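You operate a simulated robot arm through the tools that you are given. There is no shell and no other tool. Be economical: measure what you need, move in short steps, check, and stop when the job is done.

The job below is to be done with a simulated robot arm. You get a single attempt, and the scene is never put back.

Task
Put the jam jar on the middle of the bed. Then push the table drawer shut. Then fetch the blue cool pack and set it on the foot of the bed. Then open the short drawer, put the hot-water bottle in the inside of the short drawer, then shut the drawer. Then take the roll holder and leave it on the yellow table plate. Then open the drawer of the sorting bench, take the rolled pink bag on the cart end of the counter and put it away in the inside of the sorting bench's drawer, then shut the drawer. Then take the herb tub and put it on the foot of the bed. Then shut the fridge door. Then take the lidless jar on the table and put it away on the crate shelf. Then put the yoghurt pot on the top of the side table. The order counts. Set down upright: jam jar, hot-water bottle, roll holder, rolled pink bag, herb tub, lidless jar, yoghurt pot.
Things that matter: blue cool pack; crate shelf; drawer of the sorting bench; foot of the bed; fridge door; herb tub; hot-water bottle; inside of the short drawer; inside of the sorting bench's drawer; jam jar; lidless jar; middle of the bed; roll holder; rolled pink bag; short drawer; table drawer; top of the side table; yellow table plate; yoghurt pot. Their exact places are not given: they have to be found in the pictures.

Only the result counts: the job must be done as asked and must still hold three seconds after the hand-in. Knocking over, shifting, dropping, spilling or breaking anything else fails it.

Robot
A 7-joint arm with a vacuum gripper on a trunk, on a base that drives. Base frame: it is fixed to the floor where the robot stands at the start and does not move with it; the origin is under the middle of the robot, x ahead of it, y to its left, z up. Units: m, degrees, N and s.
With the tool pointing down near the work surface it reaches from about 0.1 to 0.62 m from the robot's upright axis, wherever it stands. Its first joint turns from -69.0 to 172.0 degrees. Places, roughly: blue cool pack (13x6x3 cm) [0.8, -0.9, 0.8]; crate shelf [1.1, 2.6, 0.4]; drawer of the sorting bench [0.3, 2.4, 0.7]; foot of the bed [-2.2, -0.8, 0.6]; fridge door [-0.4, -3, 0.4]; herb tub [-0.75, -2.75, 1]; hot-water bottle (10x10x19 cm) [-2.4, -1.3, 0.6]; inside of the short drawer [-2.5, -0.7, 0.1]; inside of the sorting bench's drawer [0.3, 2.5, 0.7]; lidless jar [0.75, -1.25, 0.75]; middle of the bed [-2.2, -1.5, 0.6]; roll holder (12x12x30 cm) [-1.3, -1.9, 0.9]; rolled pink bag (8x4x5 cm) [-0.8, -2.5, 0.9]; short drawer [-2.6, -0.7, 0.1]; table drawer [0.5, -0.5, 0.7]; top of the side table [2.8, 1.4, 0.8]; yellow table plate (19x19x2 cm) [-1.9, -1.5, 0.6]; yoghurt pot [1, -0.75, 0.75]. Payload 1.06 kg.
Tool frame: the origin (TCP) lies in the middle of the cups' lips, and z points out of the cups. The gripper has 1 cup of 0.024 m across, covering 0.024 by 0.024 m (tool x, y); the bellows give 0.008 m. With the vacuum on, a cup seals on a smooth face that it is pressed against (1 to 4 N); it does not hold porous or soft things. The pull reaches 23 N.
Orientation is that of the tool frame in the base frame, as [roll, pitch, yaw] about the fixed x, y, z axes, in that order (R = Rz(yaw) Ry(pitch) Rx(roll)). With the cups facing straight down, the tool's x points along the base's -x, its y along +y and its z along -z.

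Tools
- The arm moves only by the tool send_rows. Its argument "increments" is a list of rows, each a list of 7 numbers: the turn, a rotation vector about the tool's x, y, z in units of 120 degrees (1.0 is 120 degrees), then the shift along the tool's x, y, z in units of 200 mm (1.0 is 200 mm), then the vacuum: 1 switches it on, 0 off. In form: [[rx, ry, rz, x, y, z, vac], ...]. A call has 1 to 20 rows; each row is the pose to reach, as a shift and turn from the pose commanded when the call began, along the tool's axes at that moment. A call with a number of a shift or a turn outside -1 to 1 is refused whole. Each row takes 0.2 s and may step no farther than 0.05 m and 8.6 degrees from the row before; otherwise, or with a gripper value out of range, the whole call is refused. Where a pose cannot be reached the arm comes as near as it can. A force on the tool above 40 N (or 10 N above the force at the start of the call, whichever is more), or a blocked arm, ends the call early, and 0.2 s more pass. The pull builds up within a second once a cup has sealed. Time passes only in rows, and 0.2 s behind the last, so rows that repeat a pose give it time. It gives the time, the measured TCP pose, the force on the tool (base axes) and the pull of the vacuum at its end, in the units of the frame above (readings bear some noise), with the torque about the TCP (base axes, N m) and any sound that the robot's microphone picked up.
- Cameras (640 x 400 px; columns grow to the right, rows downward): "scene" is now at [0.1854, -0.0555, 1.061]; the picture's right is [-0.63, -0.78, 0.00], its down [-0.44, 0.36, -0.82] and it looks along [0.64, -0.52, -0.57] (base axes); focal length 249 px, centre (320, 200). "wrist" rides on the gripper at [0.078, 0.019, -0.096] in the tool frame; the picture's right is [-0.24, 0.97, 0.00], its down [-0.71, -0.17, -0.68] and it looks along [-0.67, -0.16, 0.73] (tool axes); focal length 243 px, centre (320, 200).
- capture(camera): a new picture of that camera. The clock stands still meanwhile.
- slide_trunk(by): slides the trunk up (or, below 0, down) by that many m; the arm and the scene camera ride with it, the base frame stays. It gives what a move gives, with no picture.
- roll_base(legs): drives the robot by 1 to 6 legs, each [ahead, left, turn to the left] in m, m and degrees, along the robot's own axes; the way and the turn of a leg run together, so that a leg with both is an arc; at most 1.5 m and 180 degrees a leg. The arm and the cameras ride along, it lands a little off, and it stops where it bumps. It gives what a move gives.
- head_to(pan, tilt): turns the head with the scene camera to pan (to the left, within 80 degrees either way) and tilt (down, from -29 to 69), counted from straight ahead of the robot. It gives what a move gives.
- probe_pixels(camera, pixels): for up to 12 pixels [column, row] of the newest picture of that camera ("zoom" is the newest enlarged one), the place [x, y, z] in the base frame of the surface seen there, good to about 0.002 m. The clock stands still meanwhile.
- inspect(camera, box): a new picture of the part [left, top, right, bottom] of that camera's present view, enlarged. The clock stands still meanwhile.
- job_done(): hands the job in; it is judged then, once.

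Work in short steps. Measure before you move; look again where a grasp or a placing could have gone wrong, and mend it. You have 364 turns and 298 pictures in all, those below and enlarged ones among them. Switch the vacuum off and draw the arm clear of the work before you hand the job in, unless the task says otherwise; then end with one line.

The tools are called after "Emit:" as a command line: name --pt "numbers of a row" for each row, then --argument value for the rest, lists and objects as JSON in quotes. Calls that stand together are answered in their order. send_rows: Moves the arm, as the interface text tells. Its arguments: {"type":"object","properties":{"increments":{"type":"array","items":{"type":"array","items":{"type":"number"}}}},"required":["increments"]} The other tools are called the same way: slide_trunk (by) slides the trunk up or down; roll_base (legs) drives the base; head_to (pan, tilt) turns the head that bears the scene camera; capture (camera) takes a picture; probe_pixels (camera, pixels) gives the place of the surface under pixels of a picture; inspect (camera, box) takes an enlarged picture of a part of a camera's view; job_done () hands the job in.

At the start:

```text
t: 0.0
ee_pos: [0.4378, -0.3379, 0.9367]
tcp_rot: [180.0, 0.2, 180.0]
ft_force: [-0.1, -1.0, -1.0]
ft_torque: [0.01, 0.03, -0.01]
pull: 0.0
trunk travel left (down, up): [-0.225, 0.267]
robot x, y, heading: [0.0014, 0.0008, 0.2]
head pan, tilt: [-39.0, 34.8]
```

scene: 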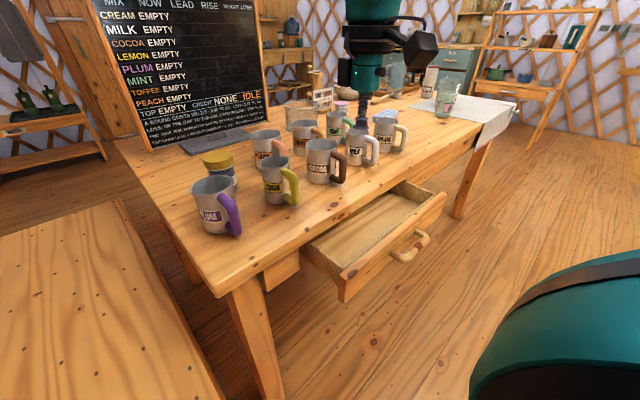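
wrist: 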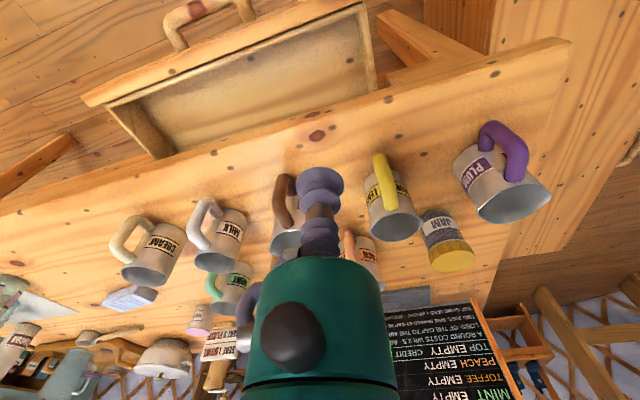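

I see the table with mugs, a jar with a yellow lid around (218,165) in the scene, and an open drawer. I enlarge that part to identify the jar.

Emit:
inspect --camera "scene" --box '[180, 80, 520, 240]'

Emit:
probe_pixels --camera "scene" --pixels '[[217, 156], [219, 178], [210, 190], [250, 180], [383, 118], [445, 100], [345, 104], [415, 240], [375, 215], [340, 290], [445, 195], [300, 110]]'

```text
1.88 times, centred on (350, 160) of scene
```

zoom: 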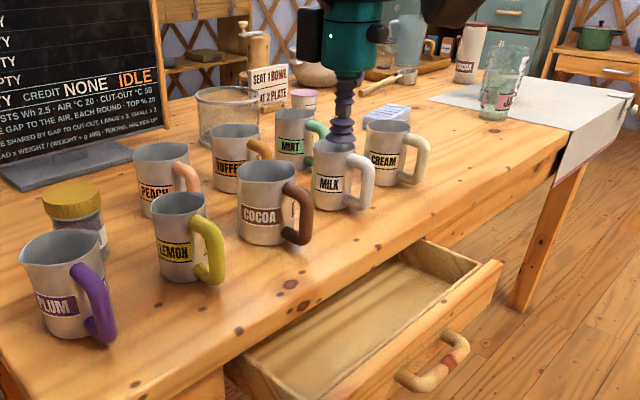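

```text
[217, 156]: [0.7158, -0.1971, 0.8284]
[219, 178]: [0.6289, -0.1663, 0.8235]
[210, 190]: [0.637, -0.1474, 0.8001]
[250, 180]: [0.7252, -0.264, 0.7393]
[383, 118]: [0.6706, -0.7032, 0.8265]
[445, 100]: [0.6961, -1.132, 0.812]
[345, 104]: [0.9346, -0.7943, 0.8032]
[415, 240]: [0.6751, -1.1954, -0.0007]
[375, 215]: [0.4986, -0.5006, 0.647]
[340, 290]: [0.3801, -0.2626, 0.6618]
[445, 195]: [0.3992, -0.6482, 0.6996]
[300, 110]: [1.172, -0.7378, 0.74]
```

The labels need confirming, so I enlarge the yellow-lidded jar in the wrist view, then look around with the head.

Emit:
inspect --camera "wrist" --box '[380, 180, 540, 280]'

Emit:
head_to --pan 60 --tilt 15

Emit:
capture --camera "scene"

Emit:
head_to --pan -10 --tilt 15

Emit:
capture --camera "scene"

Emit:
head_to --pan -80 --tilt 15

Emit:
capture --camera "scene"

```text
4.00 times, centred on (460, 230) of wrist
```

zoom: 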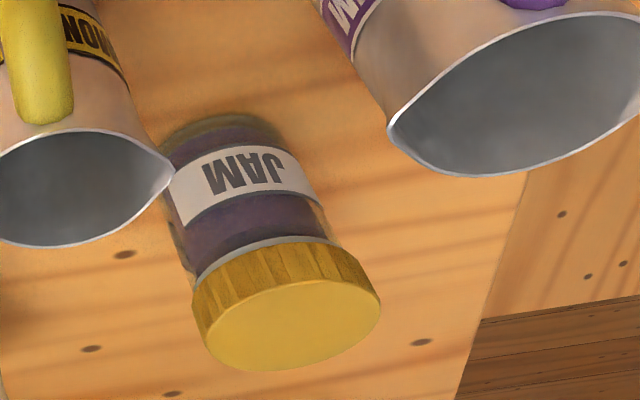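

```text
t: 1.8
ee_pos: [0.4374, -0.3369, 0.9362]
tcp_rot: [180.0, 0.1, -180.0]
ft_force: [-0.3, 0.3, 0.5]
ft_torque: [0.02, 0.01, -0.02]
pull: 0.1
trunk travel left (down, up): [-0.225, 0.267]
robot x, y, heading: [0.0013, 0.0027, 0.2]
head pan, tilt: [60.0, 15.0]
```

```text
293 pictures are left
```

scene: 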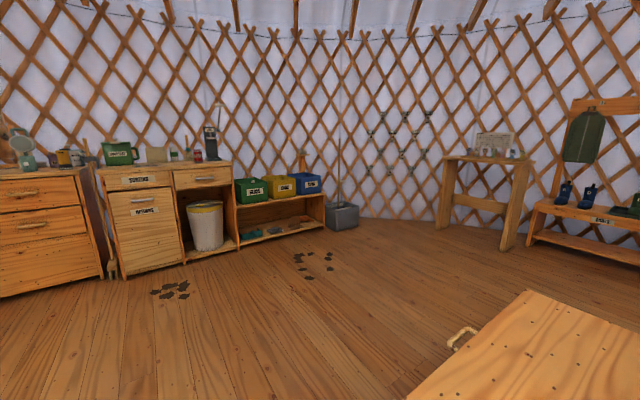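

```text
t: 3.2
ee_pos: [0.4376, -0.3372, 0.9367]
tcp_rot: [-180.0, 0.1, -179.9]
ft_force: [-0.1, 1.0, -0.7]
ft_torque: [0.01, 0.06, 0.0]
pull: 0.1
trunk travel left (down, up): [-0.225, 0.267]
robot x, y, heading: [-0.0026, -0.0006, -0.0]
head pan, tilt: [-10.0, 15.0]
```

```text
292 pictures are left
```

scene: 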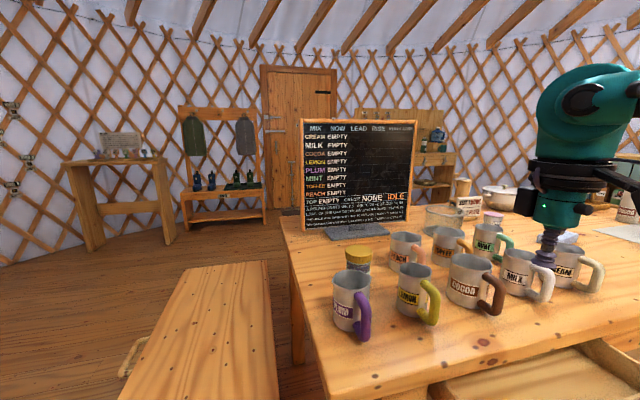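

```text
t: 4.6
ee_pos: [0.4378, -0.338, 0.9363]
tcp_rot: [-180.0, 0.1, 179.9]
ft_force: [0.3, 0.3, 0.4]
ft_torque: [0.01, 0.0, -0.02]
pull: 0.1
trunk travel left (down, up): [-0.225, 0.267]
robot x, y, heading: [0.0008, -0.0005, 0.0]
head pan, tilt: [-80.0, 15.0]
```

```text
291 pictures are left
```

scene: 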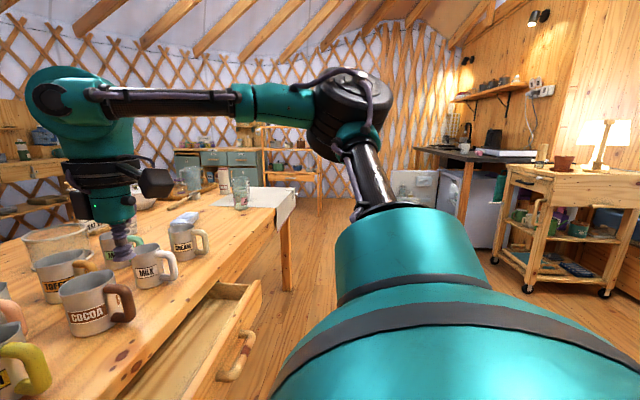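

The JAM label confirms the yellow-lidded jar is the jam jar. I look down toward the table edge and bench to see how close the base may drive.

Emit:
head_to --pan 0 --tilt 50

Emit:
capture --camera "scene"

Emit:
probe_pixels --camera "scene" --pixels '[[320, 40], [320, 100], [320, 200], [320, 300], [320, 390], [450, 100], [450, 200], [450, 300], [550, 200], [550, 300], [200, 100], [200, 200]]'

```text
t: 6.1
ee_pos: [0.437, -0.338, 0.936]
tcp_rot: [-180.0, 0.1, 180.0]
ft_force: [0.4, -0.7, -0.2]
ft_torque: [0.03, 0.01, 0.0]
pull: 0.1
trunk travel left (down, up): [-0.225, 0.267]
robot x, y, heading: [-0.0012, 0.0016, 0.2]
head pan, tilt: [0.0, 50.0]
```

```text
290 pictures are left
```

scene: 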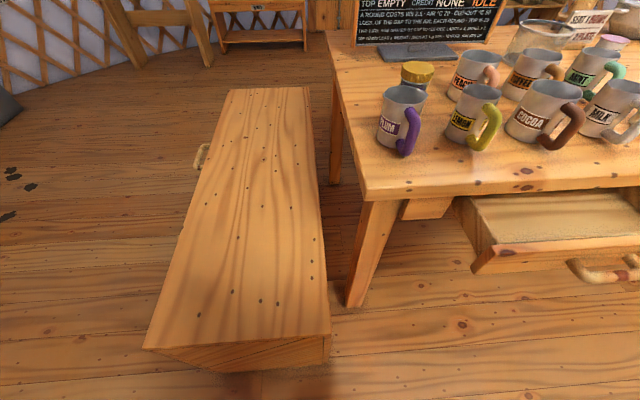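

```text
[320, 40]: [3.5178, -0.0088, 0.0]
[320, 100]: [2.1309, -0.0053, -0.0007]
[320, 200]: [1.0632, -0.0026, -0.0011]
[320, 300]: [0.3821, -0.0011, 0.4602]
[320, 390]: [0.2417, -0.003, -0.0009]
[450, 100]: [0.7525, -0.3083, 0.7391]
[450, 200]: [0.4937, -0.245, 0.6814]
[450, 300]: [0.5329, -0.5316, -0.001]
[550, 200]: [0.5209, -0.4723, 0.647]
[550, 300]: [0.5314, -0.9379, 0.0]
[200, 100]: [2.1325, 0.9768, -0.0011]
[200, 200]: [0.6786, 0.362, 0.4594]
```

Bench end at about x=0.37, z=0.46, and the table edge at about x=0.49. I look straight down to see my own base's footprint and the gap.

Emit:
head_to --pan 0 --tilt 69

Emit:
capture --camera "scene"

Emit:
probe_pixels --camera "scene" --pixels '[[320, 395], [320, 370], [320, 350], [320, 300], [200, 395], [450, 395], [320, 240], [560, 395], [60, 395]]'

```text
t: 6.9
ee_pos: [0.4365, -0.3372, 0.9365]
tcp_rot: [-180.0, 0.1, 179.9]
ft_force: [0.7, -0.5, 0.2]
ft_torque: [0.01, 0.01, -0.01]
pull: 0.0
trunk travel left (down, up): [-0.225, 0.267]
robot x, y, heading: [-0.0007, 0.0025, -0.1]
head pan, tilt: [0.0, 68.8]
```

```text
289 pictures are left
```

scene: 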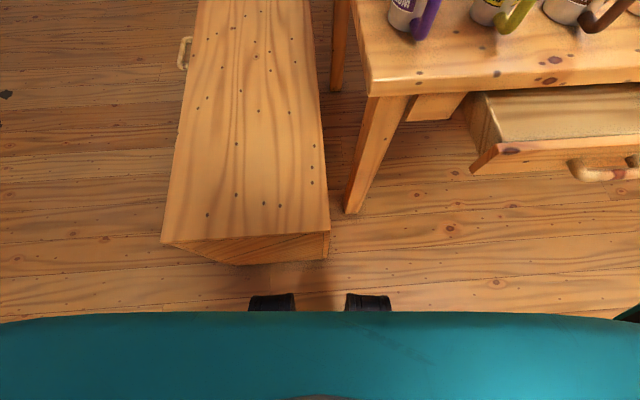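

```text
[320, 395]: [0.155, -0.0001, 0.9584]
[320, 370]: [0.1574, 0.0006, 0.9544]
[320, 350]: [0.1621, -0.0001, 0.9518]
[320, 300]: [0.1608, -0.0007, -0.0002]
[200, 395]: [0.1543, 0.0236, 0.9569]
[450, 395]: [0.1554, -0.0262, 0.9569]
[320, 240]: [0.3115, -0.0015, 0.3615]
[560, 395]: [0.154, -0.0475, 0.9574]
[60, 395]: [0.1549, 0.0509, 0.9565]
```

Wheels end near x≈0.17 and the bench's front face is at x≈0.31, so about 0.09 m ahead is free. I drive a little ahead and right to bring the jar within 0.62 m.

Emit:
roll_base --legs '[[0.09, -0.08, 0]]'

Emit:
head_to --pan -20 --tilt 35

Emit:
capture --camera "scene"

Emit:
inspect --camera "scene" --box '[200, 60, 420, 200]'

```text
t: 8.2
ee_pos: [0.5107, -0.4177, 0.9373]
tcp_rot: [-180.0, 0.0, -179.9]
ft_force: [0.3, 0.8, -0.1]
ft_torque: [0.01, 0.02, 0.01]
pull: 0.0
trunk travel left (down, up): [-0.225, 0.267]
robot x, y, heading: [0.071, -0.0789, 0.0]
head pan, tilt: [0.0, 68.8]
```

```text
t: 9.2
ee_pos: [0.5097, -0.4185, 0.9366]
tcp_rot: [180.0, 0.1, -180.0]
ft_force: [0.0, 0.4, -0.1]
ft_torque: [-0.01, 0.01, 0.02]
pull: 0.1
trunk travel left (down, up): [-0.225, 0.267]
robot x, y, heading: [0.0717, -0.0843, 0.2]
head pan, tilt: [-20.0, 35.0]
```

```text
288 pictures are left
```

scene: 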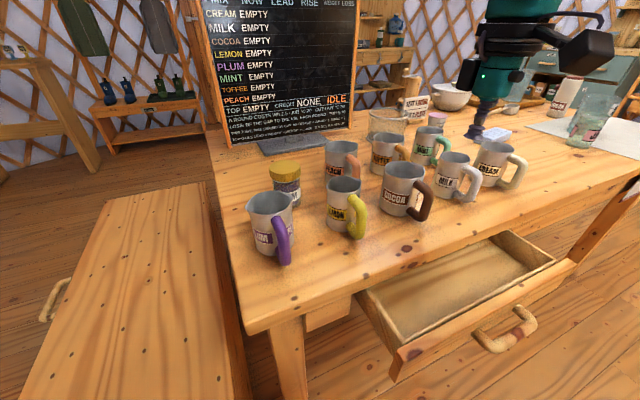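

```text
2.86 times, centred on (310, 130) of scene
```

zoom: 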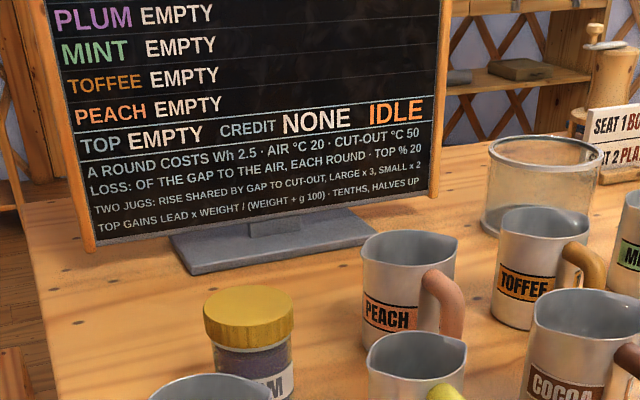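

The lid is clear at zoom (248,308). I probe its rim to find its centre.

Emit:
probe_pixels --camera "zoom" --pixels '[[248, 308], [206, 306], [291, 306], [248, 287], [248, 327], [395, 240], [415, 350], [150, 385]]'

```text
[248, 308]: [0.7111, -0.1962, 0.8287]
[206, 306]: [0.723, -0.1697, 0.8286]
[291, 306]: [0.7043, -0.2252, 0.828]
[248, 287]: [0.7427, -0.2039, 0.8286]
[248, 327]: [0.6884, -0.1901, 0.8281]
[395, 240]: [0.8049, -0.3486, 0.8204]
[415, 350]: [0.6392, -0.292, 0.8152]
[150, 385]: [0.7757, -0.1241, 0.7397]
```

Lid centre is about (0.714, -0.197), top z 0.828. I move the tool half-way toward it at z≈0.937.

Emit:
send_rows --pt "0 0 0 -0.13 0.14 0 0" --pt "0 0 0 -0.26 0.28 0 0" --pt "0 0 0 -0.39 0.42 0 0" --pt "0 0 0 -0.51 0.56 0 0"

Emit:
send_rows --pt "0 0 0 -0.13 0.14 0 0" --pt "0 0 0 -0.26 0.28 0 0" --pt "0 0 0 -0.39 0.42 0 0" --pt "0 0 0 -0.51 0.55 0 0" --pt "0 0 0 -0.51 0.55 0 0"

```text
t: 10.2
ee_pos: [0.6116, -0.3048, 0.9367]
tcp_rot: [180.0, 0.0, 179.9]
ft_force: [-0.2, 0.5, -0.5]
ft_torque: [0.01, 0.01, 0.01]
pull: 0.1
trunk travel left (down, up): [-0.225, 0.267]
robot x, y, heading: [0.0756, -0.0814, -0.1]
head pan, tilt: [-20.0, 35.0]
```

```text
t: 11.3
ee_pos: [0.6405, -0.2535, 0.9278]
tcp_rot: [-180.0, 0.1, -179.9]
ft_force: [-0.5, 0.6, -0.6]
ft_torque: [0.02, -0.02, -0.01]
pull: 0.0
out of reach, approached as far as the arm can: row 2, 3, 4, 5
trunk travel left (down, up): [-0.225, 0.267]
robot x, y, heading: [0.0719, -0.0816, 0.2]
head pan, tilt: [-20.0, 35.0]
```

The reach limit here is about 0.594 m, so I raise the trunk (better geometry) and roll a bit farther ahead; there is roughly 0.08 m free to the bench.

Emit:
slide_trunk --by 0.2

Emit:
roll_base --legs '[[0.05, 0, 0]]'

```text
t: 13.5
ee_pos: [0.5851, -0.2546, 1.2561]
tcp_rot: [180.0, 15.4, 179.8]
ft_force: [-0.2, 0.2, 0.7]
ft_torque: [-0.01, -0.03, 0.03]
pull: 0.0
trunk travel left (down, up): [-0.425, 0.067]
robot x, y, heading: [0.0741, -0.0805, 0.1]
head pan, tilt: [-20.0, 35.0]
```

```text
t: 14.4
ee_pos: [0.5873, -0.255, 1.2555]
tcp_rot: [179.8, 15.6, 179.8]
ft_force: [0.9, -0.6, 0.8]
ft_torque: [-0.01, 0.02, 0.0]
pull: 0.0
trunk travel left (down, up): [-0.425, 0.067]
robot x, y, heading: [0.0756, -0.0843, 0.2]
head pan, tilt: [-20.0, 35.0]
```

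The base stopped at once: its radius reaches the bench. I instead move right past the bench corner and then ahead (target about (0.15,-0.27)), with the arm high.

Emit:
roll_base --legs '[[0, -0.19, 0], [0.07, 0, 0]]'

Emit:
capture --camera "scene"

Emit:
probe_pixels --camera "scene" --pixels '[[220, 165], [500, 330], [240, 330]]'

```text
t: 16.6
ee_pos: [0.657, -0.4426, 1.2556]
tcp_rot: [179.9, 15.4, 180.0]
ft_force: [-0.5, 0.0, -0.3]
ft_torque: [-0.01, 0.03, 0.0]
pull: 0.1
trunk travel left (down, up): [-0.425, 0.067]
robot x, y, heading: [0.1438, -0.2702, 0.1]
head pan, tilt: [-20.0, 35.0]
```

```text
286 pictures are left
```

scene: 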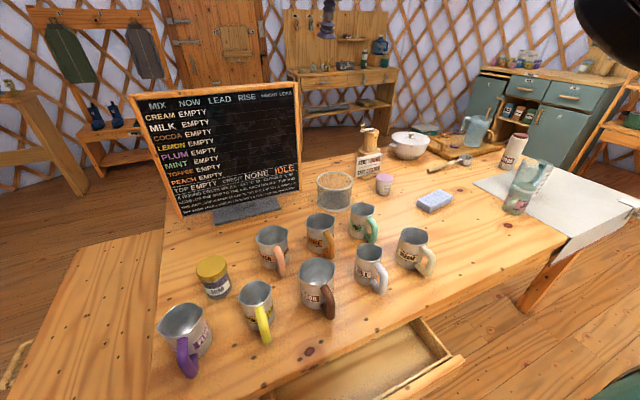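

```text
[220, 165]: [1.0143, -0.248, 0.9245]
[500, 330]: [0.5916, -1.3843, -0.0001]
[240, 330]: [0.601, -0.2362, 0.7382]
```

The base is at (0.144,-0.27). Now I straighten the tool (tool y +15.5°) while staying high.

Emit:
send_rows --pt "0 0.065 0 0 0 0 0" --pt "0 0.129 0 0 0 0 0" --pt "0 0.129 0 0 0 0 0"

```text
t: 17.4
ee_pos: [0.6285, -0.4614, 1.2384]
tcp_rot: [179.9, -0.1, 179.9]
ft_force: [-0.2, -0.2, 1.0]
ft_torque: [0.01, 0.02, 0.0]
pull: 0.0
out of reach, approached as far as the arm can: row 1, 2, 3
trunk travel left (down, up): [-0.425, 0.067]
robot x, y, heading: [0.1409, -0.2715, 0.2]
head pan, tilt: [-20.0, 35.0]
```

Now I descend 0.2 m straight above the table's middle (mug tops at 0.83) to regain reach.

Emit:
send_rows --pt "0 0 0 0 0 0.24 0" --pt "0 0 0 0 0.1 0.48 0" --pt "0 0 0 -0.1 0.3 0.7 0" --pt "0 0 0 -0.2 0.5 0.8 0" --pt "0 0 0 -0.2 0.5 0.8 0"

```text
refused: row 2 steps farther than a row can; nothing moved
```

Emit:
send_rows --pt "0 0 0 0 0 0.2 0" --pt "0 0 0 0 0.1 0.4 0" --pt "0 0 0 -0.1 0.2 0.55 0" --pt "0 0 0 -0.2 0.35 0.7 0" --pt "0 0 0 -0.2 0.5 0.8 0" --pt "0 0 0 -0.2 0.5 0.8 0"

```text
t: 18.8
ee_pos: [0.6436, -0.394, 1.0736]
tcp_rot: [179.9, 0.0, 179.9]
ft_force: [-0.1, -0.1, 0.4]
ft_torque: [0.0, -0.01, 0.0]
pull: 0.1
out of reach, approached as far as the arm can: row 4, 5, 6
trunk travel left (down, up): [-0.425, 0.067]
robot x, y, heading: [0.1432, -0.2694, 0.2]
head pan, tilt: [-20.0, 35.0]
```

Reach grows as I go lower; I continue downward in place, then over to the jar.

Emit:
send_rows --pt "0 0 0 0 0.1 0.2 0" --pt "0 0 0 0 0.3 0.35 0" --pt "0 0 0 -0.05 0.5 0.5 0" --pt "0 0 0 -0.1 0.7 0.6 0" --pt "0 0 0 -0.2 0.85 0.7 0" --pt "0 0 0 -0.35 0.98 0.75 0" --pt "0 0 0 -0.35 0.98 0.75 0"

```text
refused: row 3 steps farther than a row can; nothing moved
```

Emit:
send_rows --pt "0 0 0 0 0.1 0.2 0" --pt "0 0 0 0 0.28 0.35 0" --pt "0 0 0 -0.05 0.45 0.5 0" --pt "0 0 0 -0.1 0.65 0.6 0" --pt "0 0 0 -0.2 0.82 0.7 0" --pt "0 0 0 -0.35 0.98 0.75 0" --pt "0 0 0 -0.35 0.98 0.75 0"

Emit:
capture --camera "scene"

```text
t: 20.4
ee_pos: [0.6172, -0.3586, 0.9685]
tcp_rot: [179.9, 0.0, -179.9]
ft_force: [0.1, 0.2, 1.0]
ft_torque: [-0.04, 0.01, -0.03]
pull: 0.0
out of reach, approached as far as the arm can: row 1, 2, 3, 4, 5, 6, 7
trunk travel left (down, up): [-0.425, 0.067]
robot x, y, heading: [0.1449, -0.2736, 0.1]
head pan, tilt: [-20.0, 35.0]
```

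```text
285 pictures are left
```

scene: 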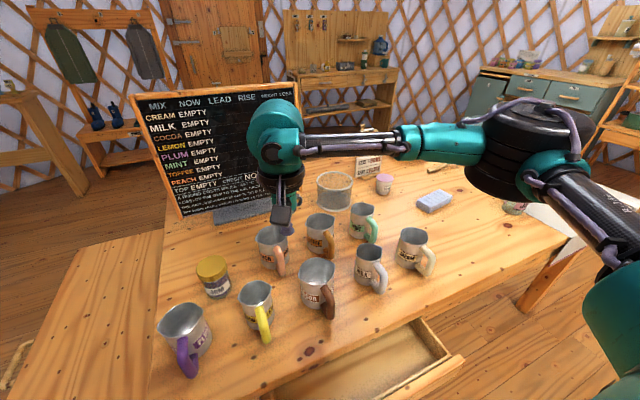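

The arm's elbow sticks out to the right; I try retracting slightly then swinging left (+y) at the same height, above the mug tops.

Emit:
send_rows --pt "0 0 0 0.2 0 0 0" --pt "0 0 0 0.4 0 0 0" --pt "0 0 0 0.4 0.2 0 0" --pt "0 0 0 0.4 0.4 0 0" --pt "0 0 0 0.4 0.6 0 0" --pt "0 0 0 0.4 0.8 0 0" --pt "0 0 0 0.4 0.8 0 0"

Emit:
capture --camera "scene"

```text
t: 22.0
ee_pos: [0.5336, -0.32, 0.9726]
tcp_rot: [179.9, 0.0, 179.9]
ft_force: [-0.3, 0.4, 0.5]
ft_torque: [0.0, -0.03, 0.01]
pull: 0.0
out of reach, approached as far as the arm can: row 3, 4, 5, 6, 7
trunk travel left (down, up): [-0.425, 0.067]
robot x, y, heading: [0.1441, -0.2717, 0.1]
head pan, tilt: [-20.0, 35.0]
```

```text
284 pictures are left
```

scene: 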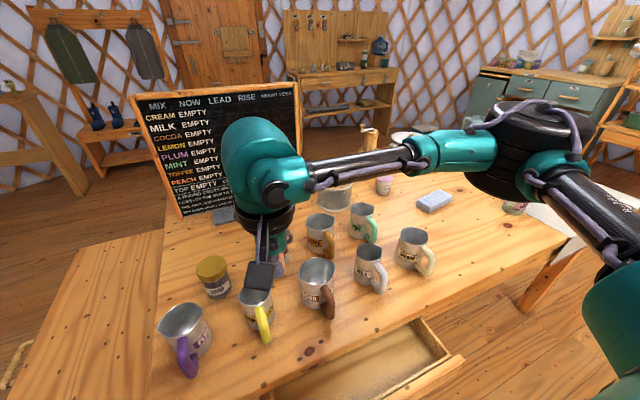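

Likely the last wrist joint is at its limit with yaw held. I yaw the tool to the left 30° (tool z negative) and retry the leftward move.

Emit:
send_rows --pt "0 0 -0.07 0 0 0 0" --pt "0 0 -0.14 0 0 0 0" --pt "0 0 -0.21 0 0 0 0" --pt "0 0 -0.28 0 0 0 0" --pt "0 0 -0.28 0 0.2 0 0" --pt "0 0 -0.28 0 0.4 0 0" --pt "0 0 -0.28 0 0.4 0 0"

```text
t: 23.6
ee_pos: [0.5332, -0.3198, 0.9745]
tcp_rot: [-180.0, 0.0, -146.5]
ft_force: [-0.2, -0.5, 0.1]
ft_torque: [0.03, -0.01, 0.01]
pull: 0.0
out of reach, approached as far as the arm can: row 5, 6, 7
trunk travel left (down, up): [-0.425, 0.067]
robot x, y, heading: [0.1451, -0.2711, 0.5]
head pan, tilt: [-20.0, 35.0]
```

Yaw moved freely, so it isn't the wrist. I probe the arm links to understand its geometry.

Emit:
capture --camera "scene"

Emit:
probe_pixels --camera "scene" --pixels '[[615, 330], [625, 215], [580, 190], [545, 130], [510, 160], [445, 155], [360, 165], [250, 160], [260, 190]]'

```text
283 pictures are left
```

scene: 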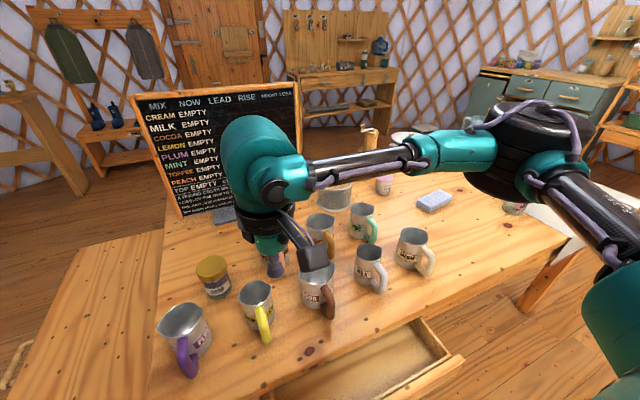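

```text
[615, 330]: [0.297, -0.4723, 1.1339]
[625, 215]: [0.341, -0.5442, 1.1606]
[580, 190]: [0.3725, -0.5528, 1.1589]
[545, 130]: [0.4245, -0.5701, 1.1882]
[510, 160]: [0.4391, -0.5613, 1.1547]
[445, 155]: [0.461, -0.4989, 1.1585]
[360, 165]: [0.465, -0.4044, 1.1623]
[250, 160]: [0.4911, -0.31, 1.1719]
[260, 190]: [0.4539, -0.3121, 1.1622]
```

The arm lies to the robot's right, and its happy zone is at about -38° from the heading. I turn the base 45° left so the jar falls in that zone; the tool at z 0.97 clears the mugs.

Emit:
roll_base --legs '[[0, 0, 45]]'

```text
t: 26.0
ee_pos: [0.4549, -0.0304, 0.9753]
tcp_rot: [179.9, 0.1, -101.7]
ft_force: [1.0, 0.1, 0.3]
ft_torque: [0.0, -0.01, 0.01]
pull: 0.1
trunk travel left (down, up): [-0.425, 0.067]
robot x, y, heading: [0.1432, -0.2722, 45.1]
head pan, tilt: [-20.0, 35.0]
```

Now I move toward the jar at (0.714,-0.197), first half at the same height.

Emit:
send_rows --pt "0 0 0 0.09 -0.23 0 0" --pt "0 0 0 0.18 -0.46 0 0" --pt "0 0 0 0.27 -0.69 0 0" --pt "0 0 0 0.36 -0.92 0 0" --pt "0 0 0 0.36 -0.92 0 0"

```text
t: 27.2
ee_pos: [0.6209, -0.1395, 0.9738]
tcp_rot: [179.9, 0.0, -101.6]
ft_force: [0.1, -0.4, -0.5]
ft_torque: [-0.01, 0.0, 0.02]
pull: 0.0
trunk travel left (down, up): [-0.425, 0.067]
robot x, y, heading: [0.1431, -0.2715, 44.9]
head pan, tilt: [-20.0, 35.0]
```

Good, it follows. I finish the lateral move and lower to z≈0.85 above the lid.

Emit:
send_rows --pt "0 0 0 0.07 -0.2 0 0" --pt "0 0 0 0.14 -0.4 0 0" --pt "0 0 0 0.187 -0.514 0 0" --pt "0 0 0 0.187 -0.514 0.2 0" --pt "0 0 0 0.187 -0.514 0.4 0" --pt "0 0 0 0.187 -0.514 0.55 0" --pt "0 0 0 0.187 -0.514 0.55 0"

Emit:
capture --camera "wrist"

Emit:
head_to --pan -60 --tilt 40

Emit:
capture --camera "scene"

```text
t: 28.8
ee_pos: [0.712, -0.1952, 0.8631]
tcp_rot: [179.9, 0.2, -101.7]
ft_force: [1.6, 0.5, -0.7]
ft_torque: [-0.01, 0.01, 0.01]
pull: 0.0
trunk travel left (down, up): [-0.425, 0.067]
robot x, y, heading: [0.1439, -0.275, 44.8]
head pan, tilt: [-20.0, 35.0]
```

```text
282 pictures are left
```

wrist: 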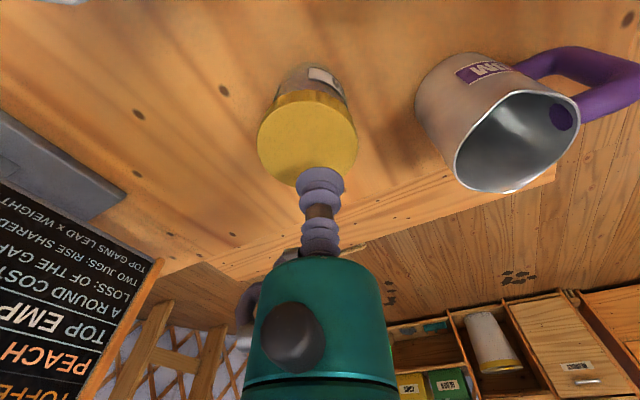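

```text
t: 29.9
ee_pos: [0.7135, -0.195, 0.8637]
tcp_rot: [179.9, 0.1, -101.7]
ft_force: [0.8, -0.1, -0.3]
ft_torque: [0.0, -0.02, 0.03]
pull: 0.1
trunk travel left (down, up): [-0.425, 0.067]
robot x, y, heading: [0.1435, -0.2707, 44.8]
head pan, tilt: [-60.0, 40.0]
```

```text
281 pictures are left
```

scene: 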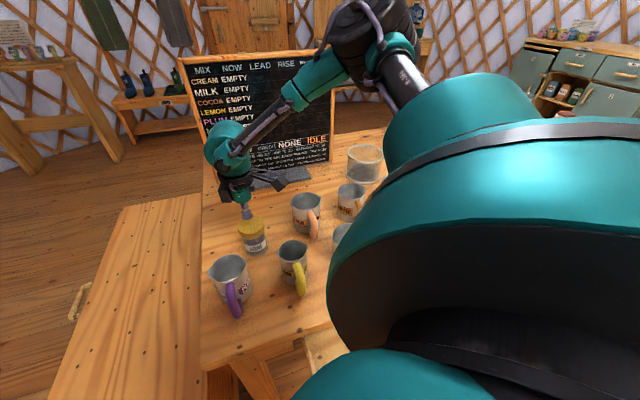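

The cup is right above the lid. I descend slowly with vacuum on.

Emit:
send_rows --pt "0 0 0 0 -0.01 0.1 1" --pt "0 0 0 0 -0.01 0.16 1" --pt "0 0 0 0 -0.01 0.18 1" --pt "0 0 0 0 -0.01 0.19 1" --pt "0 0 0 0 -0.01 0.19 1" --pt "0 0 0 0 -0.01 0.19 1"

```text
t: 31.3
ee_pos: [0.7144, -0.1958, 0.8281]
tcp_rot: [-180.0, 0.0, -101.6]
ft_force: [-4.2, -4.0, 13.9]
ft_torque: [0.0, 0.02, -0.01]
pull: 23.1
trunk travel left (down, up): [-0.425, 0.067]
robot x, y, heading: [0.1434, -0.2708, 44.9]
head pan, tilt: [-60.0, 40.0]
```

Sealed (pull 23 N). I lift straight up 0.16 m.

Emit:
send_rows --pt "0 0 0 0 0 -0.1 1" --pt "0 0 0 0 0 -0.3 1" --pt "0 0 0 0 0 -0.5 1" --pt "0 0 0 0 0 -0.7 1" --pt "0 0 0 0 0 -0.8 1" --pt "0 0 0 0 0 -0.8 1"

```text
t: 32.7
ee_pos: [0.7153, -0.1973, 0.9845]
tcp_rot: [179.8, -0.1, -101.7]
ft_force: [-0.7, 0.4, -4.7]
ft_torque: [0.02, -0.01, -0.02]
pull: 23.2
trunk travel left (down, up): [-0.425, 0.067]
robot x, y, heading: [0.1437, -0.2729, 45.2]
head pan, tilt: [-60.0, 40.0]
```

Jar held (~4.7 N). I pull the arm in toward the robot before driving.

Emit:
send_rows --pt "0 0 0 0.08 0.2 0 1" --pt "0 0 0 0.16 0.4 0 1" --pt "0 0 0 0.24 0.6 0 1" --pt "0 0 0 0.3 0.8 0 1" --pt "0 0 0 0.35 0.95 0 1" --pt "0 0 0 0.35 0.95 0 1"

Emit:
roll_base --legs '[[-0.28, 0.28, 0]]'

Emit:
head_to --pan 80 --tilt 15

Emit:
capture --camera "scene"

```text
t: 34.1
ee_pos: [0.5427, -0.2079, 0.9933]
tcp_rot: [179.8, -0.1, -101.7]
ft_force: [-0.2, 0.4, -3.3]
ft_torque: [0.0, 0.04, -0.01]
pull: 23.3
out of reach, approached as far as the arm can: row 4, 5, 6
trunk travel left (down, up): [-0.425, 0.067]
robot x, y, heading: [0.1426, -0.2737, 45.2]
head pan, tilt: [-60.0, 40.0]
```

```text
t: 36.6
ee_pos: [0.1462, -0.2054, 0.994]
tcp_rot: [179.8, 0.1, -101.5]
ft_force: [0.3, 0.4, -3.4]
ft_torque: [0.01, 0.02, -0.03]
pull: 23.1
trunk travel left (down, up): [-0.425, 0.067]
robot x, y, heading: [-0.255, -0.2697, 45.0]
head pan, tilt: [-60.0, 40.0]
```

```text
t: 38.8
ee_pos: [0.146, -0.205, 0.9934]
tcp_rot: [179.8, 0.0, -101.5]
ft_force: [-0.1, 0.0, -4.1]
ft_torque: [-0.01, 0.06, 0.0]
pull: 22.5
trunk travel left (down, up): [-0.425, 0.067]
robot x, y, heading: [-0.2538, -0.2665, 45.0]
head pan, tilt: [80.0, 15.0]
```

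```text
280 pictures are left
```

scene: 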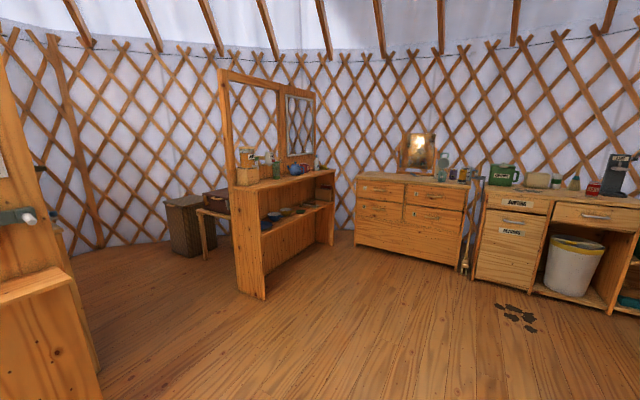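

A wooden post/panel is at the left edge; I probe how near it is before turning.

Emit:
probe_pixels --camera "scene" --pixels '[[20, 130], [20, 215], [50, 300], [50, 370], [270, 250], [410, 250], [320, 380]]'

```text
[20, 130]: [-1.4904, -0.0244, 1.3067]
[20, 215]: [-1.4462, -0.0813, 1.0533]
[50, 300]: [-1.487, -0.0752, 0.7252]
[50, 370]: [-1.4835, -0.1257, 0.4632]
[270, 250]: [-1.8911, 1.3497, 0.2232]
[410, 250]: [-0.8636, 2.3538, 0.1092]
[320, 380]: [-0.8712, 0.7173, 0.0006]
```

The panel is 1.2 m away, so turning in place is safe. I turn to face -x and look around.

Emit:
roll_base --legs '[[0, 0, 135]]'

Emit:
head_to --pan 20 --tilt 20

Emit:
capture --camera "scene"

Emit:
head_to --pan 70 --tilt 20

Emit:
capture --camera "scene"

```text
t: 44.8
ee_pos: [-0.5811, -0.0309, 0.9943]
tcp_rot: [179.8, 0.0, 33.5]
ft_force: [-0.2, 0.4, -2.9]
ft_torque: [-0.02, -0.02, -0.01]
pull: 22.7
trunk travel left (down, up): [-0.425, 0.067]
robot x, y, heading: [-0.2544, -0.2682, -179.7]
head pan, tilt: [80.0, 15.0]
```

```text
t: 46.1
ee_pos: [-0.5821, -0.0303, 0.9943]
tcp_rot: [179.7, -0.1, 33.5]
ft_force: [0.2, 0.1, -2.6]
ft_torque: [-0.02, -0.03, 0.06]
pull: 23.3
trunk travel left (down, up): [-0.425, 0.067]
robot x, y, heading: [-0.2532, -0.2691, -179.6]
head pan, tilt: [20.0, 20.0]
```

```text
279 pictures are left
```

scene: 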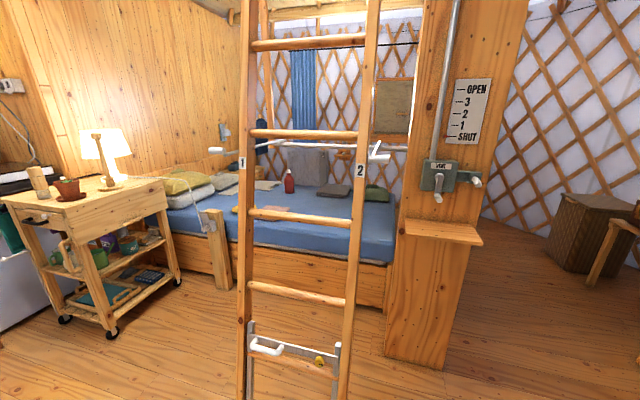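

```text
t: 47.3
ee_pos: [-0.5818, -0.0304, 0.9944]
tcp_rot: [179.9, 0.0, 33.5]
ft_force: [-0.9, 0.5, -3.1]
ft_torque: [-0.02, -0.01, 0.04]
pull: 22.6
trunk travel left (down, up): [-0.425, 0.067]
robot x, y, heading: [-0.2518, -0.2657, -179.9]
head pan, tilt: [70.0, 20.0]
```

```text
278 pictures are left
```

scene: 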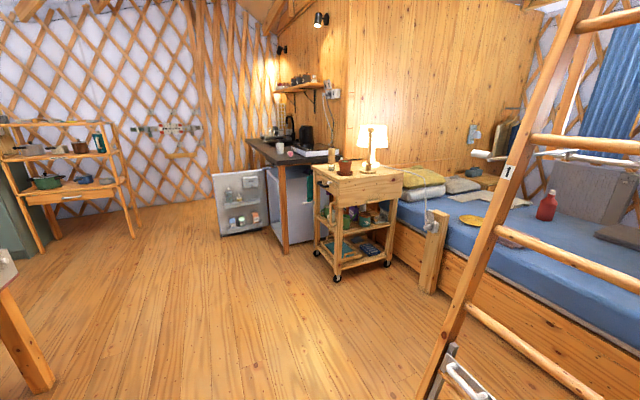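

The bed with the red hot-water bottle (547,203) and yellow plate (470,222) is visible, with a ladder and a post in front. I probe the layout.

Emit:
probe_pixels --camera "scene" --pixels '[[547, 215], [470, 222], [435, 280], [440, 215], [480, 380], [490, 240], [400, 240], [480, 270], [335, 250], [285, 240], [345, 270], [600, 280]]'

Emit:
inspect --camera "scene" --box '[300, 110, 580, 290]'

```text
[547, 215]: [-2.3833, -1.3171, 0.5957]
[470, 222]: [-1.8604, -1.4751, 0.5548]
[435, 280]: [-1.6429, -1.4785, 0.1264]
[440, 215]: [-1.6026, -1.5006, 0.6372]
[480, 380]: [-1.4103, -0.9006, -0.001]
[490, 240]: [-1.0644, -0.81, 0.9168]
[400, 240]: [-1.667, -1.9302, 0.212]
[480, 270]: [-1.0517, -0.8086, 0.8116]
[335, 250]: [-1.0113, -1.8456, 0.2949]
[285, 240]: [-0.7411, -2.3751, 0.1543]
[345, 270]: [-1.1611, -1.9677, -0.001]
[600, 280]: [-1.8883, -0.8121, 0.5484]
```

```text
2.22 times, centred on (440, 200) of scene
```

zoom: 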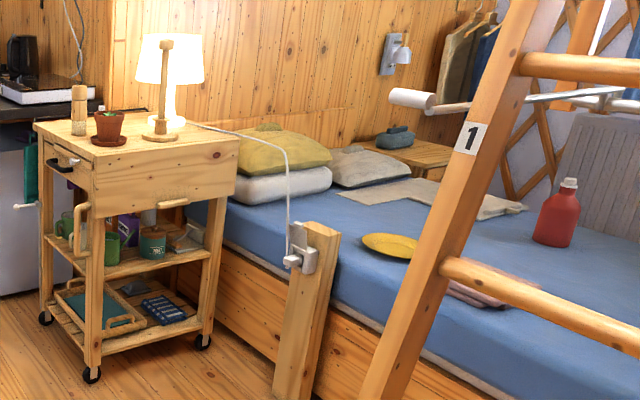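

The ladder stands close in front of me. I look down at its foot and at the bed side for the drivable gap.

Emit:
head_to --pan 30 --tilt 45

Emit:
capture --camera "scene"

Emit:
probe_pixels --camera "scene" --pixels '[[240, 300], [300, 300], [260, 250], [300, 180], [350, 180], [320, 100], [400, 150], [450, 200], [500, 100], [150, 100], [60, 60], [200, 30]]'

```text
t: 48.4
ee_pos: [-0.5823, -0.0307, 0.9935]
tcp_rot: [179.9, 0.0, 33.5]
ft_force: [0.0, 0.3, -3.5]
ft_torque: [-0.01, -0.02, -0.03]
pull: 22.6
trunk travel left (down, up): [-0.425, 0.067]
robot x, y, heading: [-0.2524, -0.2669, -179.8]
head pan, tilt: [30.0, 45.0]
```

```text
276 pictures are left
```

scene: 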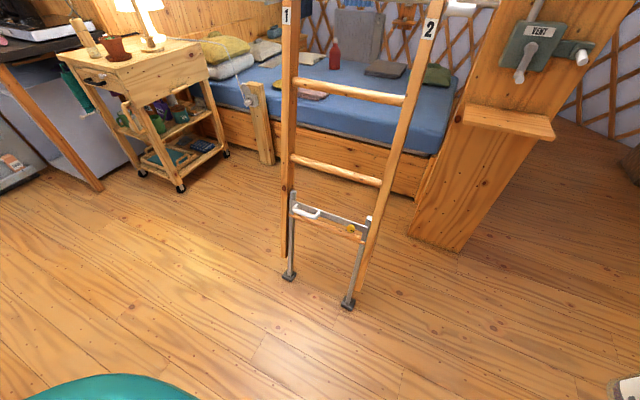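

```text
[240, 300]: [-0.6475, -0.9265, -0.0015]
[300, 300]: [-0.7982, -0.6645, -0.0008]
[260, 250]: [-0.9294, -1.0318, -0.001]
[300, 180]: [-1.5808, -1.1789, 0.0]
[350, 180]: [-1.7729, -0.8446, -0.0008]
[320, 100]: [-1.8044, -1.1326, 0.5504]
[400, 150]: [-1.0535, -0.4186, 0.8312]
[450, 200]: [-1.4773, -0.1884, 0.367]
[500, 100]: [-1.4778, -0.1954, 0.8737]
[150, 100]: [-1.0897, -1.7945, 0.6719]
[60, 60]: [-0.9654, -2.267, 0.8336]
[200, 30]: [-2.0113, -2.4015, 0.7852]
```

Ladder feet are near (-0.85,-0.65) and (-0.95,-0.45), leaning toward the bed. The gap between cart (y≈-1.75) and ladder is free, so I slide left 1.0 m, then turn 38° left.

Emit:
roll_base --legs '[[0.05, 1.0, 0], [0, 0, 38]]'

Emit:
head_to --pan -45 --tilt 25

Emit:
capture --camera "scene"

```text
t: 55.4
ee_pos: [-0.7023, -1.2891, 0.995]
tcp_rot: [179.9, 0.0, 71.9]
ft_force: [-0.2, 0.2, -3.3]
ft_torque: [0.0, -0.08, -0.02]
pull: 23.3
trunk travel left (down, up): [-0.425, 0.067]
robot x, y, heading: [-0.2959, -1.272, -141.7]
head pan, tilt: [30.0, 45.0]
```

```text
t: 56.8
ee_pos: [-0.7015, -1.2893, 0.9938]
tcp_rot: [179.8, -0.1, 71.8]
ft_force: [-0.5, -0.4, -3.3]
ft_torque: [-0.02, -0.01, -0.02]
pull: 22.7
trunk travel left (down, up): [-0.425, 0.067]
robot x, y, heading: [-0.2966, -1.2729, -141.6]
head pan, tilt: [-45.0, 25.0]
```

```text
275 pictures are left
```

scene: 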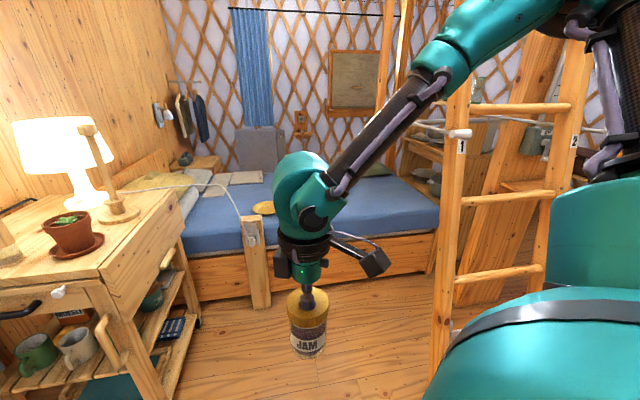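

The path ahead is free. I drive 0.9 m toward the bed, keeping y≈-1.19 between post and ladder.

Emit:
roll_base --legs '[[0.657, -0.621, 0]]'

Emit:
capture --camera "scene"

```text
t: 61.6
ee_pos: [-1.6087, -1.2092, 0.994]
tcp_rot: [179.8, 0.0, 71.3]
ft_force: [0.0, 0.4, -3.9]
ft_torque: [0.01, -0.06, 0.04]
pull: 23.3
trunk travel left (down, up): [-0.425, 0.067]
robot x, y, heading: [-1.2044, -1.1937, -141.8]
head pan, tilt: [-45.0, 25.0]
```

```text
274 pictures are left
```

scene: 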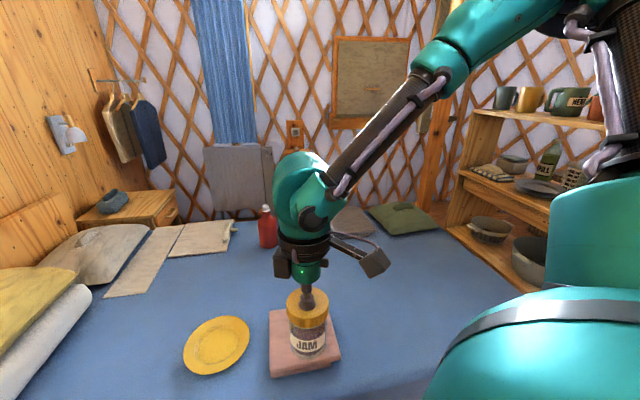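

Good view of the bed. I probe its extents and objects.

Emit:
probe_pixels --camera "scene" --pixels '[[216, 345], [247, 330], [185, 355], [266, 238], [266, 207], [150, 300], [200, 260], [400, 250], [450, 235], [330, 260], [300, 365], [240, 245]]'

```text
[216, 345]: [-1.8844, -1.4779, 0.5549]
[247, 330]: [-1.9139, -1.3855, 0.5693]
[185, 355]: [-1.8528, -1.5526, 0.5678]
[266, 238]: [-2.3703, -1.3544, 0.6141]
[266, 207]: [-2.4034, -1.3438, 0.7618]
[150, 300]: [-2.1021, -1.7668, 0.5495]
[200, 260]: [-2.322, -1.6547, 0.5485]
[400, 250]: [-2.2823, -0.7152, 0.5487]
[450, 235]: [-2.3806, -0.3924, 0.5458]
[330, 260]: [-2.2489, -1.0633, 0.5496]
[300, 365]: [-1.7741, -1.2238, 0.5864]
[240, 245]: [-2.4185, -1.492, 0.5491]
```

The bed spans about x -1.67…-2.6. I creep closer to the bed edge for maximal reach.

Emit:
roll_base --legs '[[0.157, -0.124, 0]]'

Emit:
head_to --pan -38 --tilt 69

Emit:
capture --camera "scene"

Emit:
probe_pixels --camera "scene" --pixels '[[200, 250], [200, 200], [200, 300], [100, 250]]'

```text
t: 63.2
ee_pos: [-1.811, -1.2056, 0.995]
tcp_rot: [179.8, 0.0, 71.4]
ft_force: [0.2, -0.8, -3.1]
ft_torque: [0.01, -0.02, 0.04]
pull: 23.2
trunk travel left (down, up): [-0.425, 0.067]
robot x, y, heading: [-1.4068, -1.1886, -142.2]
head pan, tilt: [-45.0, 25.0]
```

```text
t: 64.3
ee_pos: [-1.8101, -1.2048, 0.9935]
tcp_rot: [179.8, 0.0, 71.4]
ft_force: [-0.5, 0.1, -2.8]
ft_torque: [0.03, 0.01, 0.0]
pull: 22.9
trunk travel left (down, up): [-0.425, 0.067]
robot x, y, heading: [-1.4024, -1.1973, -142.1]
head pan, tilt: [-38.0, 68.8]
```

```text
273 pictures are left
```

scene: 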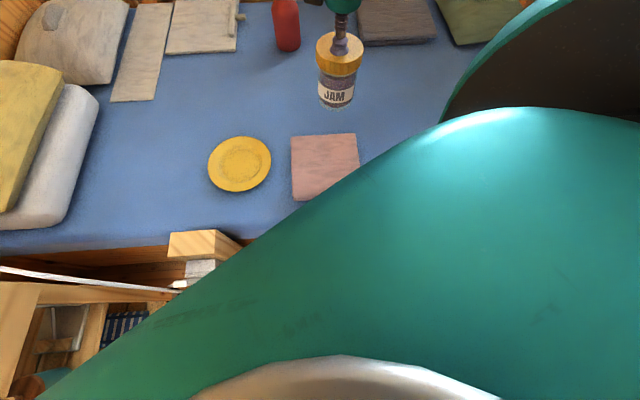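

```text
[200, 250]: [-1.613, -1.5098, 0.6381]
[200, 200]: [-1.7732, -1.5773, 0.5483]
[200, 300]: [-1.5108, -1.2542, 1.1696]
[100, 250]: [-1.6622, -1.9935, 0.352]
```

I check what's behind the bed's far side (for reach from there) before choosing the spot.

Emit:
head_to --pan -38 --tilt 25

Emit:
capture --camera "scene"

Emit:
probe_pixels --camera "scene" --pixels '[[220, 180], [240, 100], [260, 230], [420, 230], [440, 220], [100, 200], [150, 215], [200, 250], [370, 230], [340, 100], [500, 200], [210, 225]]'

```text
t: 65.4
ee_pos: [-1.8101, -1.2061, 0.995]
tcp_rot: [179.8, 0.0, 71.3]
ft_force: [-0.3, 0.4, -3.0]
ft_torque: [0.01, -0.04, 0.0]
pull: 22.9
trunk travel left (down, up): [-0.425, 0.067]
robot x, y, heading: [-1.4041, -1.1937, -142.0]
head pan, tilt: [-38.0, 25.0]
```

```text
272 pictures are left
```

scene: 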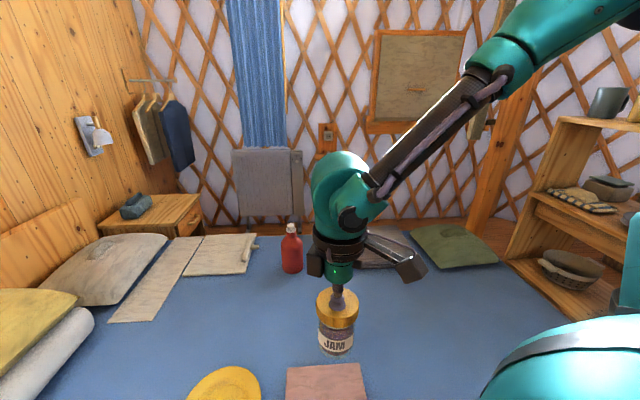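

```text
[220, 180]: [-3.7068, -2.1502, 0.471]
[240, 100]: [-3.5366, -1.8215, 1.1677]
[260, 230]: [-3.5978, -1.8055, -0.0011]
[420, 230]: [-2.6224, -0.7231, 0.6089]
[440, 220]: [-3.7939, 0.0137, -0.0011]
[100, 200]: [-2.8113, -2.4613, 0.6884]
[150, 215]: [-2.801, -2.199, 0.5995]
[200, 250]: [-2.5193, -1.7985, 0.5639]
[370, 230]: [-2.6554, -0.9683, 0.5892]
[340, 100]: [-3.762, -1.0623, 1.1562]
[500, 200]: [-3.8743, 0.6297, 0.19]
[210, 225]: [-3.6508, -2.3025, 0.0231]
```

There is ~0.9 m of free floor behind the bed, useful later. The front side gets nearest to the bed's centre, so I nudge the base 0.05 m toward -y and lower the trunk by 0.15 for the placement.

Emit:
roll_base --legs '[[0.037, 0.047, 0]]'

Emit:
send_rows --pt "0 0 0 0 -0.1 0 1" --pt "0 0 0 0 -0.1 0 1"

Emit:
slide_trunk --by -0.15

```text
t: 66.4
ee_pos: [-1.811, -1.2664, 0.9939]
tcp_rot: [179.8, -0.1, 71.3]
ft_force: [-0.5, -0.6, -3.4]
ft_torque: [-0.03, -0.01, 0.01]
pull: 22.9
trunk travel left (down, up): [-0.425, 0.067]
robot x, y, heading: [-1.4029, -1.2519, -142.3]
head pan, tilt: [-38.0, 25.0]
```

```text
t: 67.0
ee_pos: [-1.8285, -1.2578, 0.9929]
tcp_rot: [179.8, 0.0, 71.3]
ft_force: [-0.1, 0.2, -3.4]
ft_torque: [0.0, -0.03, -0.01]
pull: 23.1
trunk travel left (down, up): [-0.425, 0.067]
robot x, y, heading: [-1.4042, -1.2512, -142.0]
head pan, tilt: [-38.0, 25.0]
```

```text
t: 68.8
ee_pos: [-1.8284, -1.2595, 0.8231]
tcp_rot: [176.7, -4.8, 71.7]
ft_force: [-0.5, 0.1, -4.1]
ft_torque: [-0.03, -0.01, 0.01]
pull: 23.3
trunk travel left (down, up): [-0.275, 0.217]
robot x, y, heading: [-1.4032, -1.2535, -142.0]
head pan, tilt: [-38.0, 25.0]
```

The trunk slide tilted the tool by ~5°. I straighten it and begin extending toward (-2.04,-1.42).

Emit:
send_rows --pt "0.0274 -0.04 0 0 0 0 1" --pt "0.0274 -0.04 0 -0.17 -0.12 0 1" --pt "0.0274 -0.04 0 -0.34 -0.24 0 1" --pt "0.0274 -0.04 0 -0.51 -0.36 0 1" --pt "0.0274 -0.04 0 -0.51 -0.36 0 1"

```text
t: 70.0
ee_pos: [-1.9299, -1.3317, 0.8084]
tcp_rot: [179.9, 0.1, 71.3]
ft_force: [0.3, -0.3, -3.1]
ft_torque: [-0.02, 0.0, 0.01]
pull: 22.3
out of reach, approached as far as the arm can: row 1
trunk travel left (down, up): [-0.275, 0.217]
robot x, y, heading: [-1.403, -1.2547, -142.1]
head pan, tilt: [-38.0, 25.0]
```

Following well. I continue to (-2.04,-1.42), lowering a little.

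Emit:
send_rows --pt "0 0 0 -0.18 -0.11 0.05 1" --pt "0 0 0 -0.36 -0.22 0.1 1" --pt "0 0 0 -0.5 -0.31 0.15 1" --pt "0 0 0 -0.6 -0.377 0.2 1" --pt "0 0 0 -0.6 -0.377 0.2 1"

```text
t: 71.2
ee_pos: [-2.0372, -1.421, 0.7702]
tcp_rot: [179.9, 0.1, 71.2]
ft_force: [0.1, 0.2, -3.7]
ft_torque: [0.01, -0.03, 0.0]
pull: 23.2
trunk travel left (down, up): [-0.275, 0.217]
robot x, y, heading: [-1.4052, -1.2489, -142.0]
head pan, tilt: [-38.0, 25.0]
```

Reached 0.655 m; I try going a bit deeper toward (-2.12,-1.46).

Emit:
send_rows --pt "0 0 0 -0.14 -0.14 0.05 1" --pt "0 0 0 -0.28 -0.28 0.1 1" --pt "0 0 0 -0.35 -0.35 0.15 1" --pt "0 0 0 -0.35 -0.35 0.15 1"

```text
t: 72.2
ee_pos: [-2.0659, -1.4275, 0.7426]
tcp_rot: [180.0, 0.0, 71.2]
ft_force: [-0.7, 0.5, -3.6]
ft_torque: [0.0, -0.02, 0.01]
pull: 22.7
out of reach, approached as far as the arm can: row 1, 2, 3, 4
trunk travel left (down, up): [-0.275, 0.217]
robot x, y, heading: [-1.4082, -1.252, -141.9]
head pan, tilt: [-38.0, 25.0]
```

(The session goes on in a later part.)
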